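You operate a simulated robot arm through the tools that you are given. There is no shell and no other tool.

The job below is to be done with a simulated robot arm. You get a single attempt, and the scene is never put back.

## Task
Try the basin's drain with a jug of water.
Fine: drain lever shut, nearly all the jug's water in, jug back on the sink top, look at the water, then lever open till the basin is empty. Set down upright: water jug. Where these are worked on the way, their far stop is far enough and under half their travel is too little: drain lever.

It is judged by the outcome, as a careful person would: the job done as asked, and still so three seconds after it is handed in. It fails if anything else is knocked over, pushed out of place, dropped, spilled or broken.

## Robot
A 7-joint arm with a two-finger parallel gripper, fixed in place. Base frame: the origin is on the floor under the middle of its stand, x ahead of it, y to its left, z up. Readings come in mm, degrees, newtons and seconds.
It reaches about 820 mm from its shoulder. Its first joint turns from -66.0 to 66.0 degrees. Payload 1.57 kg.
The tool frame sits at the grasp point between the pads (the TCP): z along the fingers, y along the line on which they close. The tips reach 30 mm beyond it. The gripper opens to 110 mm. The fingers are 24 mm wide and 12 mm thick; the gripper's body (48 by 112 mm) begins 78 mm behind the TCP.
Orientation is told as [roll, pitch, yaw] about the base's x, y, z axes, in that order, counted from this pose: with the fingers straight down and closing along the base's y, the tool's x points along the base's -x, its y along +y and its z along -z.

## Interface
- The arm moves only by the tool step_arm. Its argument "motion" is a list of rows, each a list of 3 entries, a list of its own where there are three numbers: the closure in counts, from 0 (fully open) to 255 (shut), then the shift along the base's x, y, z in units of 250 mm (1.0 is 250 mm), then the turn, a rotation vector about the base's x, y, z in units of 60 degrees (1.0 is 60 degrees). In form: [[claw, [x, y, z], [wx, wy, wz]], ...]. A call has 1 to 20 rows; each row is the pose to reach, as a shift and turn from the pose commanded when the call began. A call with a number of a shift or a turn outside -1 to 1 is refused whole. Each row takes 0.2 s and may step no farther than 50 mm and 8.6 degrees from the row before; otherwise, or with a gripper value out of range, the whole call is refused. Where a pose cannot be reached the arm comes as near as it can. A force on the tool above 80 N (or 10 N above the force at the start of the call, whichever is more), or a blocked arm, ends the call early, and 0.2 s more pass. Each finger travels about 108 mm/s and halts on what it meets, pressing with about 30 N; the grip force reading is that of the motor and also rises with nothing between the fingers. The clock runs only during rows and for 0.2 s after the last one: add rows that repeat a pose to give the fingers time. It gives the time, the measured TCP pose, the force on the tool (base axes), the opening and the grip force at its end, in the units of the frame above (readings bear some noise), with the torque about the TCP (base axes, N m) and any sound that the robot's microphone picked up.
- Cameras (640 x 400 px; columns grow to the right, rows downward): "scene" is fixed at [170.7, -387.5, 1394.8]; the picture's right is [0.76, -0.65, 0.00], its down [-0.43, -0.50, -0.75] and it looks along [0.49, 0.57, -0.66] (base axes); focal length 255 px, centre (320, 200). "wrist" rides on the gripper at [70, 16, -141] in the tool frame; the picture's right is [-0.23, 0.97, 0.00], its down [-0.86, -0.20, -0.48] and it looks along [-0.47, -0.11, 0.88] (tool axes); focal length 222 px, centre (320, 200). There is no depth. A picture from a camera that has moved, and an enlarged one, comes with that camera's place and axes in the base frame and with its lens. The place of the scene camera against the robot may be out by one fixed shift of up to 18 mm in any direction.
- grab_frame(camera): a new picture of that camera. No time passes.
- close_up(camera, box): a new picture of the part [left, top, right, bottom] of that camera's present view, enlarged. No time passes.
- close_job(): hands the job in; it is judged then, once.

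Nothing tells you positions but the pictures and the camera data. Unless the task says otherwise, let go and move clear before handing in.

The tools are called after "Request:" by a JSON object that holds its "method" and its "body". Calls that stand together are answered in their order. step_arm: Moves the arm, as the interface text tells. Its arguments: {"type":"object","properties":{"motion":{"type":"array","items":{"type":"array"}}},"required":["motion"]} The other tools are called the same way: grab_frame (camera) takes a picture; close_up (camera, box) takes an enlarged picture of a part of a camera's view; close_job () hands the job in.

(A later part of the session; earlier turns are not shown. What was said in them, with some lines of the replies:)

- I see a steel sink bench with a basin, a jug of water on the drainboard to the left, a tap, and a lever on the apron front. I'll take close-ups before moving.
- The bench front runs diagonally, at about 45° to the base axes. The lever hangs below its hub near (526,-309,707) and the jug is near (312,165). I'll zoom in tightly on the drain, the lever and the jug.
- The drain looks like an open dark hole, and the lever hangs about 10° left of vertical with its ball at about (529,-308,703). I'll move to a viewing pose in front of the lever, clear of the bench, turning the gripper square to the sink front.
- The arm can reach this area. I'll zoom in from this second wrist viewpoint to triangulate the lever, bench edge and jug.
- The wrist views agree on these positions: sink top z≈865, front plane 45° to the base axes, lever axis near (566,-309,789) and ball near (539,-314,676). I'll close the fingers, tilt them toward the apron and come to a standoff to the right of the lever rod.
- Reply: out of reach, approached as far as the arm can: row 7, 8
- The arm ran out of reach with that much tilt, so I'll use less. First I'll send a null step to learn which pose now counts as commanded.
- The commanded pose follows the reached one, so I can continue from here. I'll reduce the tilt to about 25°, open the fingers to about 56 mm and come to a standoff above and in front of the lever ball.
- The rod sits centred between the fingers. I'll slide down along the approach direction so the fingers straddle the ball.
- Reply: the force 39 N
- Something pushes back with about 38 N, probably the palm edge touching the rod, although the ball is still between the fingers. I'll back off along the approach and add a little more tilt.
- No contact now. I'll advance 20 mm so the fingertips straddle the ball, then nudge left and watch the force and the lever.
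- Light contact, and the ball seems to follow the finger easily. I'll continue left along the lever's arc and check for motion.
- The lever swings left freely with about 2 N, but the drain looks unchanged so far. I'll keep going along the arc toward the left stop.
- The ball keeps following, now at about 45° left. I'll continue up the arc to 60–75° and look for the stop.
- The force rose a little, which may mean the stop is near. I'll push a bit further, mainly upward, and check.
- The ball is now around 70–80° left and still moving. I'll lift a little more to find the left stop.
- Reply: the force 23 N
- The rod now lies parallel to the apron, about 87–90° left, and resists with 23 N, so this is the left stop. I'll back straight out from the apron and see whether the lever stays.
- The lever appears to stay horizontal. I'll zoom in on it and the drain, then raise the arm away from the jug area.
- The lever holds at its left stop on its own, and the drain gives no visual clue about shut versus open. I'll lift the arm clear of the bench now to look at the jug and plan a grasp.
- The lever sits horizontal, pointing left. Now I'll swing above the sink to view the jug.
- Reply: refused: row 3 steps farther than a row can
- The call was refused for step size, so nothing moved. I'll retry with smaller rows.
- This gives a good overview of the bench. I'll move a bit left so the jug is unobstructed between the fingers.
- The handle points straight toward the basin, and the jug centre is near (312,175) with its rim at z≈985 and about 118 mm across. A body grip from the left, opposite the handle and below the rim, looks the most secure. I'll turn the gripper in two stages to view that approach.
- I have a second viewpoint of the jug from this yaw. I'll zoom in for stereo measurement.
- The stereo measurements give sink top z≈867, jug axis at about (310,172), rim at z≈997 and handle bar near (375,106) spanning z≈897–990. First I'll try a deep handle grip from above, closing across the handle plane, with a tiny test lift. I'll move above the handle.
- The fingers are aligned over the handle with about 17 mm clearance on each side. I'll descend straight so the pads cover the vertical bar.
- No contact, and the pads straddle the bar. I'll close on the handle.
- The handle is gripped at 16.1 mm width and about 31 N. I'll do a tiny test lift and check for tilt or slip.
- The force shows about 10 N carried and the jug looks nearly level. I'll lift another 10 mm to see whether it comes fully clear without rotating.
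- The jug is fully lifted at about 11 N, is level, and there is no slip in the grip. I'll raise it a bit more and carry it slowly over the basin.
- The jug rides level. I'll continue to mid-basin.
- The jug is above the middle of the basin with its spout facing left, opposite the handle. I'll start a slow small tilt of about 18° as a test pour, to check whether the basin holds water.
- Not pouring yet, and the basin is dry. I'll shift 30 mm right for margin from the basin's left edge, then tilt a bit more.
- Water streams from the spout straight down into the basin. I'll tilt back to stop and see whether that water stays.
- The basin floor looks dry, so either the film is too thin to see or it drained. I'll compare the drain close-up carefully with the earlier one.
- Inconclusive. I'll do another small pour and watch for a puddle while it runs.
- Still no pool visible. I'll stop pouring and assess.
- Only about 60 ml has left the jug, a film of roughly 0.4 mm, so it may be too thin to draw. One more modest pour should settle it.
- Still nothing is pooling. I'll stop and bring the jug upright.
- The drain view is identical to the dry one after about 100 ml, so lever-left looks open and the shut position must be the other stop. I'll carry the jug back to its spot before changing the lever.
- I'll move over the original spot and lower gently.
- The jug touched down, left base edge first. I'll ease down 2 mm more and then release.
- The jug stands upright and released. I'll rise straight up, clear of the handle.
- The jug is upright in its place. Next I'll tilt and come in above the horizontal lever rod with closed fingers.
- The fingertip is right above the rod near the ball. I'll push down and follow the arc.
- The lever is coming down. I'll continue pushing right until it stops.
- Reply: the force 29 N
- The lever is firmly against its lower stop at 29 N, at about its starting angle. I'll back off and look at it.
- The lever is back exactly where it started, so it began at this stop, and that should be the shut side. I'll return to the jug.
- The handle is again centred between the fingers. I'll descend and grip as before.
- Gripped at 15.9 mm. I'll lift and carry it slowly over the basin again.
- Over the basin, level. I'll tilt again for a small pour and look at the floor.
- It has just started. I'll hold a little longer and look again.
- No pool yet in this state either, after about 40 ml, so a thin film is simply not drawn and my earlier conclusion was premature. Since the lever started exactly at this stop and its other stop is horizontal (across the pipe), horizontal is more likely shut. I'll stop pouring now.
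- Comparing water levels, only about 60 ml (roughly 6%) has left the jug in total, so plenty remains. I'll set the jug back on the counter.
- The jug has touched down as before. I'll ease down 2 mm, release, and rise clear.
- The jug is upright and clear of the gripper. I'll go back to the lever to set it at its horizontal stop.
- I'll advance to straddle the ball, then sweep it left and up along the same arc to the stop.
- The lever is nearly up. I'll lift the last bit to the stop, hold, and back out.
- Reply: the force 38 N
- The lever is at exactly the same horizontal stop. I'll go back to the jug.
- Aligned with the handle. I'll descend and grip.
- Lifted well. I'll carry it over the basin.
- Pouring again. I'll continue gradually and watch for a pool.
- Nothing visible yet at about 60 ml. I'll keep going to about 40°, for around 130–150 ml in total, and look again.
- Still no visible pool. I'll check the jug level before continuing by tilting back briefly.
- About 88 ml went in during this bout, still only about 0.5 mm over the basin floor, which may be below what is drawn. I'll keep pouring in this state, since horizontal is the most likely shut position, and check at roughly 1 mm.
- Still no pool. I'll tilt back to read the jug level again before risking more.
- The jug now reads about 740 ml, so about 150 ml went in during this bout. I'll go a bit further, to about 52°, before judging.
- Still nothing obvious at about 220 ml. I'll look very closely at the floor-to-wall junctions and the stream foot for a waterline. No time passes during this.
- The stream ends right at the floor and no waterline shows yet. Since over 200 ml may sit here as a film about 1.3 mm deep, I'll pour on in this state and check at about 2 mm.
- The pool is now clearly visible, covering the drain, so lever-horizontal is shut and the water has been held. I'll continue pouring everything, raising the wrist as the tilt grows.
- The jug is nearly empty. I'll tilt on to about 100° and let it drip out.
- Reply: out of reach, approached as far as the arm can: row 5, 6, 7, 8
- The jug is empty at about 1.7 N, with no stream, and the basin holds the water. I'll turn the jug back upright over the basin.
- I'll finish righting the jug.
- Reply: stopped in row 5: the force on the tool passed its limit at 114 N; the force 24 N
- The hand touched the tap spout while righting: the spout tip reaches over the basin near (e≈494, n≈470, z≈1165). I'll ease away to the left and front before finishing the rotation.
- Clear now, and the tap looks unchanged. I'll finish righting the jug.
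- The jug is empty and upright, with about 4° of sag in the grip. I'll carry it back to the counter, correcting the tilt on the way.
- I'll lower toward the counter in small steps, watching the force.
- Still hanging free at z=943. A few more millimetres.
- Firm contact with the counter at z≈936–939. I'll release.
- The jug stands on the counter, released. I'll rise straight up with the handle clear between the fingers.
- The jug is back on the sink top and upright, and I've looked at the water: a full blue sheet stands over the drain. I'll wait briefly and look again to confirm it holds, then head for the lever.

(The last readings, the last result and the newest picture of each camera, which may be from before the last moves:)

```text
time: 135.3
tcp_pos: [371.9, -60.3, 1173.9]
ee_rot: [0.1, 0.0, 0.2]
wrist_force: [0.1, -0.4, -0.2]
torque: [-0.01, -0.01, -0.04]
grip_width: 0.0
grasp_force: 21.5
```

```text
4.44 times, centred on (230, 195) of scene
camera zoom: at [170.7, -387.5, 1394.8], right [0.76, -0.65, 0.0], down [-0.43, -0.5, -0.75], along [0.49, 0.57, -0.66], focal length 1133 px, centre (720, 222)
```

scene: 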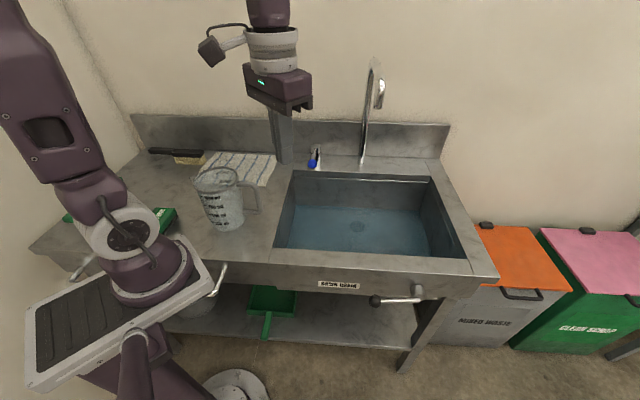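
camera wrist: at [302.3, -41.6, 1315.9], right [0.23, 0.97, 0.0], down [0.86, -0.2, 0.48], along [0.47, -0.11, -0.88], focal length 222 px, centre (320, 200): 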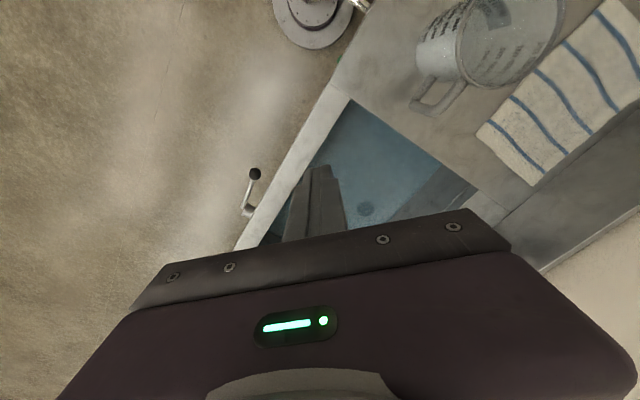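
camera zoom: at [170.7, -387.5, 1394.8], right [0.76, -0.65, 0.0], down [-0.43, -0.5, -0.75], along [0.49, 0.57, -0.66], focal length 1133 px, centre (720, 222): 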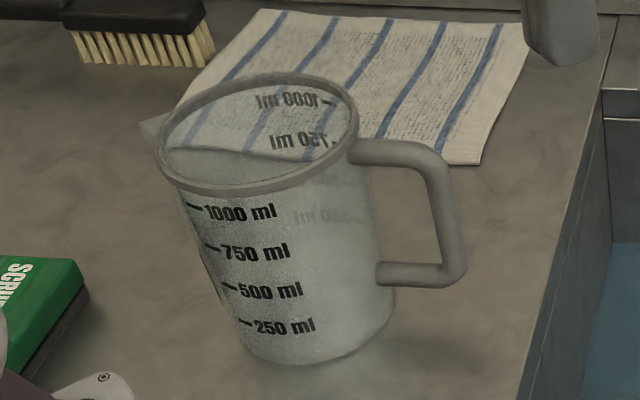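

The jug is upright and empty, and the basin water is steady. Now to the lever to open it, reusing the earlier approach.

Request:
{"method": "step_arm", "body": {"motion": [[255, [0.02, -0.12, -0.02], [0, 0, 0.125]], [255, [0.05, -0.25, -0.06], [0, 0, 0.25]], [255, [0.09, -0.39, -0.12], [0, 0, 0.375]], [255, [0.13, -0.53, -0.18], [0, 0, 0.5]], [255, [0.16, -0.67, -0.26], [0, 0, 0.625]], [255, [0.18, -0.8, -0.36], [0, 0, 0.75]], [255, [0.18, -0.93, -0.48], [0, 0, 0.75]], [255, [0.18, -1.0, -0.6], [0, 0, 0.75]]]}}

Request:
{"method": "step_arm", "body": {"motion": [[255, [0.012, -0.008, -0.1], [0.069, -0.069, 0]], [255, [0.024, -0.017, -0.2], [0.1375, -0.1375, 0]], [255, [0.036, -0.026, -0.3], [0.206, -0.206, 0]], [255, [0.048, -0.035, -0.4], [0.275, -0.275, 0]], [255, [0.06, -0.044, -0.49], [0.344, -0.344, 0]], [255, [0.073, -0.052, -0.572], [0.4125, -0.4125, 0]], [255, [0.14, 0.015, -0.63], [0.4125, -0.4125, 0]], [255, [0.2, 0.075, -0.67], [0.4125, -0.4125, 0]], [255, [0.26, 0.135, -0.69], [0.4125, -0.4125, 0]]]}}

Request:
{"method": "grab_frame", "body": {"camera": "wrist"}}

Request:
{"method": "grab_frame", "body": {"camera": "scene"}}

```text
time: 137.1
tcp_pos: [415.0, -309.9, 1023.0]
ee_rot: [0.1, 0.0, 45.1]
wrist_force: [-1.0, -0.2, -0.7]
torque: [0.02, -0.01, 0.01]
grip_width: 0.1
grasp_force: 21.0
```

```text
time: 139.1
tcp_pos: [480.3, -276.4, 850.5]
ee_rot: [0.1, -35.0, 45.0]
wrist_force: [0.1, -0.7, -0.9]
torque: [0.01, 0.02, 0.01]
grip_width: 0.1
grasp_force: 21.9
```

```text
taken
camera wrist: at [371.5, -360.5, 926.4], right [-0.56, 0.82, 0.13], down [0.44, 0.16, 0.88], along [0.7, 0.55, -0.45], focal length 222 px, centre (320, 200)
```

wrist: 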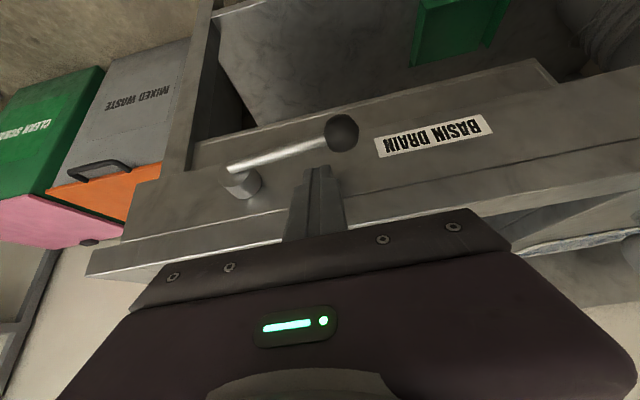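

```text
taken
```

scene: 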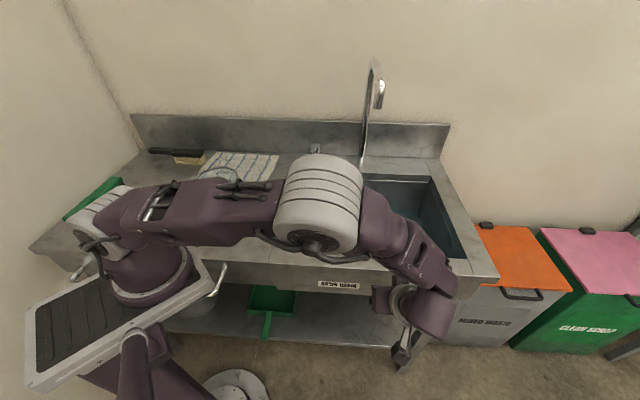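

In position above the rod. I'll push it down and across to the open stop.

Request:
{"method": "step_arm", "body": {"motion": [[255, [0, 0, -0.1], [0, 0, 0]], [255, [0, 0, -0.2], [0, 0, 0]], [255, [0, 0, -0.272], [0, 0, 0]], [255, [0.028, -0.028, -0.344], [0, 0, 0]], [255, [0.07, -0.07, -0.4], [0, 0, 0]]]}}

Request:
{"method": "step_arm", "body": {"motion": [[255, [0.035, -0.035, -0.02], [0, 0, 0]], [255, [0.07, -0.07, -0.04], [0, 0, 0]], [255, [0.1, -0.1, -0.045], [0, 0, 0]]]}}

Request:
{"method": "grab_frame", "body": {"camera": "wrist"}}

Request:
{"method": "grab_frame", "body": {"camera": "scene"}}

```text
time: 140.3
tcp_pos: [496.9, -292.9, 750.4]
ee_rot: [0.2, -34.9, 45.0]
wrist_force: [-1.5, 0.5, 0.4]
torque: [0.02, 0.03, 0.03]
grip_width: 0.1
grasp_force: 21.5
```

```text
time: 141.1
tcp_pos: [520.9, -315.5, 738.6]
ee_rot: [0.6, -35.1, 45.0]
wrist_force: [-26.0, 14.3, 24.3]
torque: [0.45, 0.27, 0.3]
grip_width: 0.2
grasp_force: 20.5
```

```text
taken
camera wrist: at [412.4, -401.6, 815.5], right [-0.56, 0.82, 0.14], down [0.45, 0.16, 0.88], along [0.7, 0.56, -0.45], focal length 222 px, centre (320, 200)
```

wrist: 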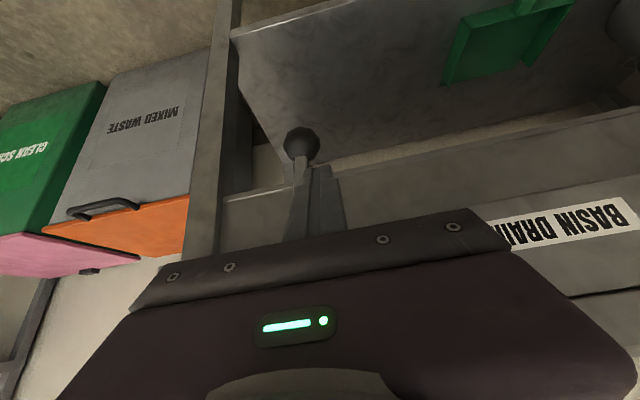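

```text
taken
```

scene: 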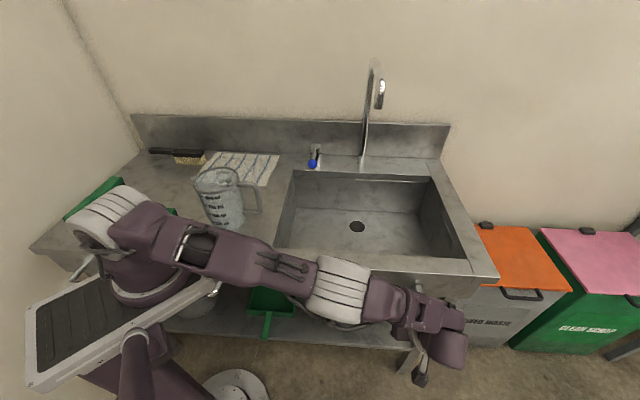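

The lever is at the open stop and the basin already looks drained. I'll back away and wait a good while, since a thin film is invisible.

Request:
{"method": "step_arm", "body": {"motion": [[255, [-0.04, 0.04, 0.01], [0, 0, 0]], [255, [-0.12, -0.04, 0.03], [0, 0, 0]], [255, [-0.22, -0.14, 0.05], [0, 0, 0]], [255, [-0.32, -0.24, 0.1], [0, 0, 0]]]}}

Request:
{"method": "step_arm", "body": {"motion": [[255, [0.03, 0.0, 0.12], [-0.05, 0.05, 0]], [255, [0.06, 0.01, 0.25], [-0.1, 0.1, 0]], [255, [0.1, 0.03, 0.4], [-0.17, 0.17, 0]], [255, [0.14, 0.05, 0.55], [-0.24, 0.24, 0]], [255, [0.18, 0.08, 0.7], [-0.31, 0.31, 0]], [255, [0.18, 0.11, 0.85], [-0.37, 0.37, 0]], [255, [0.1, 0.15, 1.0], [-0.4125, 0.4125, 0]]]}}

Request:
{"method": "grab_frame", "body": {"camera": "scene"}}

Request:
{"method": "close_up", "body": {"camera": "scene", "box": [380, 270, 444, 340]}}

```text
time: 142.1
tcp_pos: [441.4, -378.6, 762.6]
ee_rot: [0.1, -35.2, 45.0]
wrist_force: [-0.2, -0.7, 0.3]
torque: [-0.01, -0.01, 0.02]
grip_width: 0.0
grasp_force: 21.5
```

```text
time: 143.7
tcp_pos: [468.4, -341.6, 1015.8]
ee_rot: [0.1, 0.0, 44.9]
wrist_force: [-0.5, 0.1, -0.6]
torque: [0.01, 0.0, -0.01]
grip_width: 0.2
grasp_force: 21.4
```

```text
taken
```

scene: 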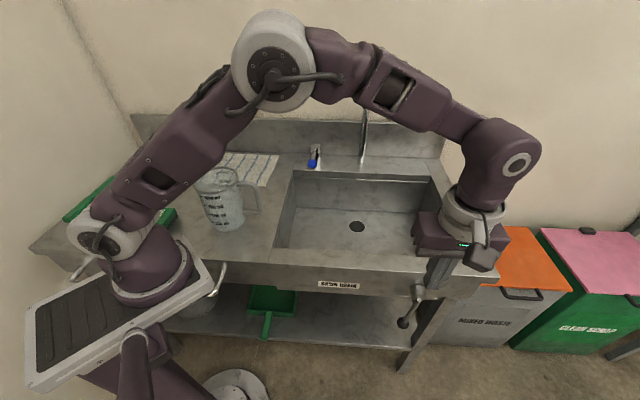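

```text
5.71 times, centred on (412, 305) of scene
camera zoom: at [170.7, -387.5, 1394.8], right [0.76, -0.65, 0.0], down [-0.43, -0.5, -0.75], along [0.49, 0.57, -0.66], focal length 1457 px, centre (-206, -400)
```

zoom: 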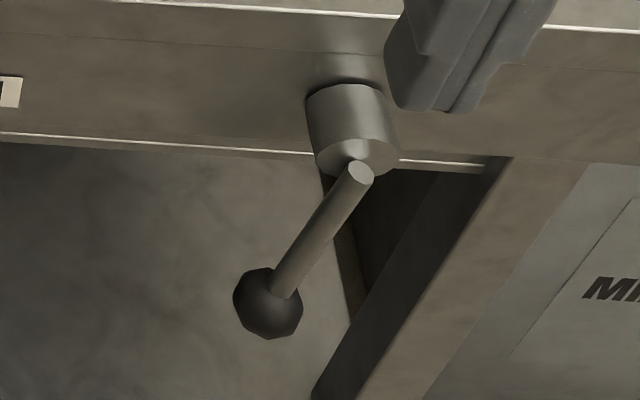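

The lever is at the open stop. I'll move the arm up and away and wait several seconds for any remaining film to drain.

Request:
{"method": "step_arm", "body": {"motion": [[255, [-0.05, 0.08, 0.13], [0, 0, -0.09]], [255, [-0.1, 0.18, 0.25], [0, 0, -0.18]], [255, [-0.15, 0.29, 0.36], [0, 0, -0.28]], [255, [-0.2, 0.41, 0.45], [0, 0, -0.37]], [255, [-0.26, 0.5, 0.53], [0, 0, -0.46]], [255, [-0.32, 0.55, 0.6], [0, 0, -0.56]], [255, [-0.37, 0.58, 0.68], [0, 0, -0.66]], [255, [-0.39, 0.59, 0.75], [0, 0, -0.75]], [255, [-0.39, 0.59, 0.75], [0, 0, -0.75]], [255, [-0.39, 0.59, 0.75], [0, 0, -0.75]], [255, [-0.39, 0.59, 0.75], [0, 0, -0.75]], [255, [-0.39, 0.59, 0.75], [0, 0, -0.75]], [255, [-0.39, 0.59, 0.75], [0, 0, -0.75]], [255, [-0.39, 0.59, 0.75], [0, 0, -0.75]], [255, [-0.39, 0.59, 0.75], [0, 0, -0.75]], [255, [-0.39, 0.59, 0.75], [0, 0, -0.75]], [255, [-0.39, 0.59, 0.75], [0, 0, -0.75]], [255, [-0.39, 0.59, 0.75], [0, 0, -0.75]], [255, [-0.39, 0.59, 0.75], [0, 0, -0.75]], [255, [-0.39, 0.59, 0.75], [0, 0, -0.75]]]}}

Request:
{"method": "step_arm", "body": {"motion": [[0, [0, 0, 0], [0, 0, 0]], [0, [0, 0, 0], [0, 0, 0]], [0, [0, 0, 0], [0, 0, 0]], [0, [0, 0, 0], [0, 0, 0]], [0, [0, 0, 0], [0, 0, 0]], [0, [0, 0, 0], [0, 0, 0]], [0, [0, 0, 0], [0, 0, 0]], [0, [0, 0, 0], [0, 0, 0]], [0, [0, 0, 0], [0, 0, 0]], [0, [0, 0, 0], [0, 0, 0]], [0, [0, 0, 0], [0, 0, 0]], [0, [0, 0, 0], [0, 0, 0]], [0, [0, 0, 0], [0, 0, 0]], [0, [0, 0, 0], [0, 0, 0]], [0, [0, 0, 0], [0, 0, 0]], [0, [0, 0, 0], [0, 0, 0]], [0, [0, 0, 0], [0, 0, 0]], [0, [0, 0, 0], [0, 0, 0]], [0, [0, 0, 0], [0, 0, 0]], [0, [0, 0, 0], [0, 0, 0]]]}}

Request:
{"method": "step_arm", "body": {"motion": [[0, [0, 0, 0], [0, 0, 0]], [0, [0, 0, 0], [0, 0, 0]], [0, [0, 0, 0], [0, 0, 0]], [0, [0, 0, 0], [0, 0, 0]], [0, [0, 0, 0], [0, 0, 0]], [0, [0, 0, 0], [0, 0, 0]], [0, [0, 0, 0], [0, 0, 0]], [0, [0, 0, 0], [0, 0, 0]], [0, [0, 0, 0], [0, 0, 0]], [0, [0, 0, 0], [0, 0, 0]], [0, [0, 0, 0], [0, 0, 0]], [0, [0, 0, 0], [0, 0, 0]], [0, [0, 0, 0], [0, 0, 0]], [0, [0, 0, 0], [0, 0, 0]], [0, [0, 0, 0], [0, 0, 0]], [0, [0, 0, 0], [0, 0, 0]], [0, [0, 0, 0], [0, 0, 0]], [0, [0, 0, 0], [0, 0, 0]], [0, [0, 0, 0], [0, 0, 0]], [0, [0, 0, 0], [0, 0, 0]]]}}

Request:
{"method": "grab_frame", "body": {"camera": "scene"}}

Request:
{"method": "close_up", "body": {"camera": "scene", "box": [260, 50, 480, 300]}}

Request:
{"method": "grab_frame", "body": {"camera": "wrist"}}

```text
time: 147.9
tcp_pos: [370.7, -193.1, 1202.1]
ee_rot: [0.1, 0.0, 0.0]
wrist_force: [0.2, 0.4, 0.2]
torque: [-0.01, -0.01, 0.0]
grip_width: 0.0
grasp_force: 21.4
```

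```text
time: 152.1
tcp_pos: [371.9, -193.7, 1201.5]
ee_rot: [0.1, 0.1, 0.1]
wrist_force: [-0.5, 1.2, -0.1]
torque: [0.0, 0.01, -0.02]
grip_width: 110.1
grasp_force: 0.0
```

```text
time: 156.3
tcp_pos: [371.1, -194.6, 1203.0]
ee_rot: [0.1, 0.0, 0.0]
wrist_force: [-0.3, 0.6, -0.1]
torque: [0.02, -0.01, 0.01]
grip_width: 109.8
grasp_force: 0.0
```

```text
taken
```

scene: 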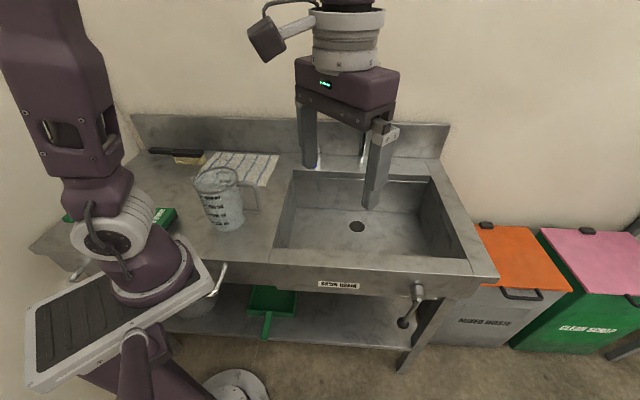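

```text
1.60 times, centred on (370, 175) of scene
camera zoom: at [170.7, -387.5, 1394.8], right [0.76, -0.65, 0.0], down [-0.43, -0.5, -0.75], along [0.49, 0.57, -0.66], focal length 408 px, centre (240, 240)
```

zoom: 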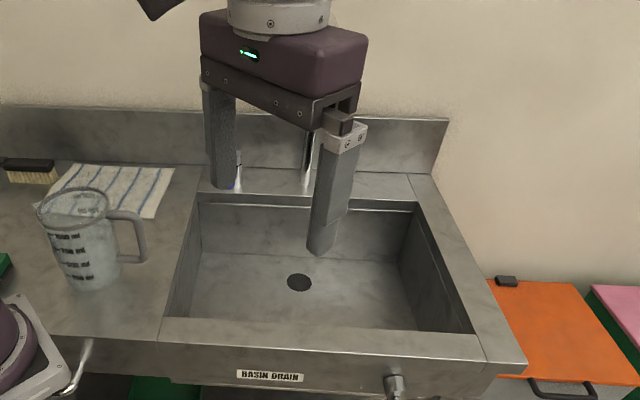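

```text
taken
camera wrist: at [300.8, -176.7, 1344.5], right [0.23, 0.97, 0.0], down [0.85, -0.2, 0.48], along [0.47, -0.11, -0.88], focal length 222 px, centre (320, 200)
```

wrist: 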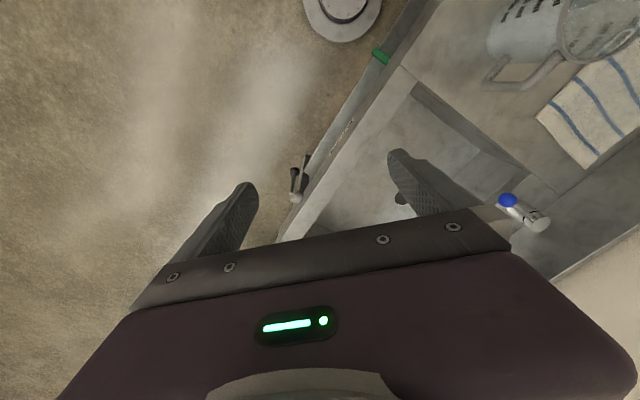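

The basin is empty with the lever at its open stop, and about 15 s have passed since opening. The jug stands upright and empty on the sink top, the tap, towel and brush look unmoved, and the gripper is open and clear, so I'm handing in.

Request:
{"method": "close_job", "body": {}}

```text
The job is handed in.
```

I ran the drain test and handed it in. The basin held the water with the lever shut and emptied quickly once the lever was opened. Two things could count against it: some water lost early on, and a knock on the tap.

- **Lever:** It started hanging down, which turned out to be open. Swung to its horizontal stop, it is shut. At the end I put it back at the open stop.
- **Water:** I estimate about 93% of the jug's water was standing in the basin when I looked at it. Roughly 65 ml was lost earlier. I poured about 45 ml as a test with the lever shut and saw no pool. I took that to mean open, so I moved the lever down, which let that water drain. About 20 ml more drained away from a second test in that position.
- **Jug:** It is back in its original spot on the sink top, upright and empty.
- **Draining:** The basin looked empty within about two seconds of opening the lever. I waited about 15 seconds more, because a thin layer doesn't show in the pictures.
- **Tap:** While turning the empty jug upright, the hand hit the tap spout with a peak of 114 N. The tap looks unmoved in later pictures.

I saw nothing else moved, spilled or knocked over. The gripper is open and clear of everything.
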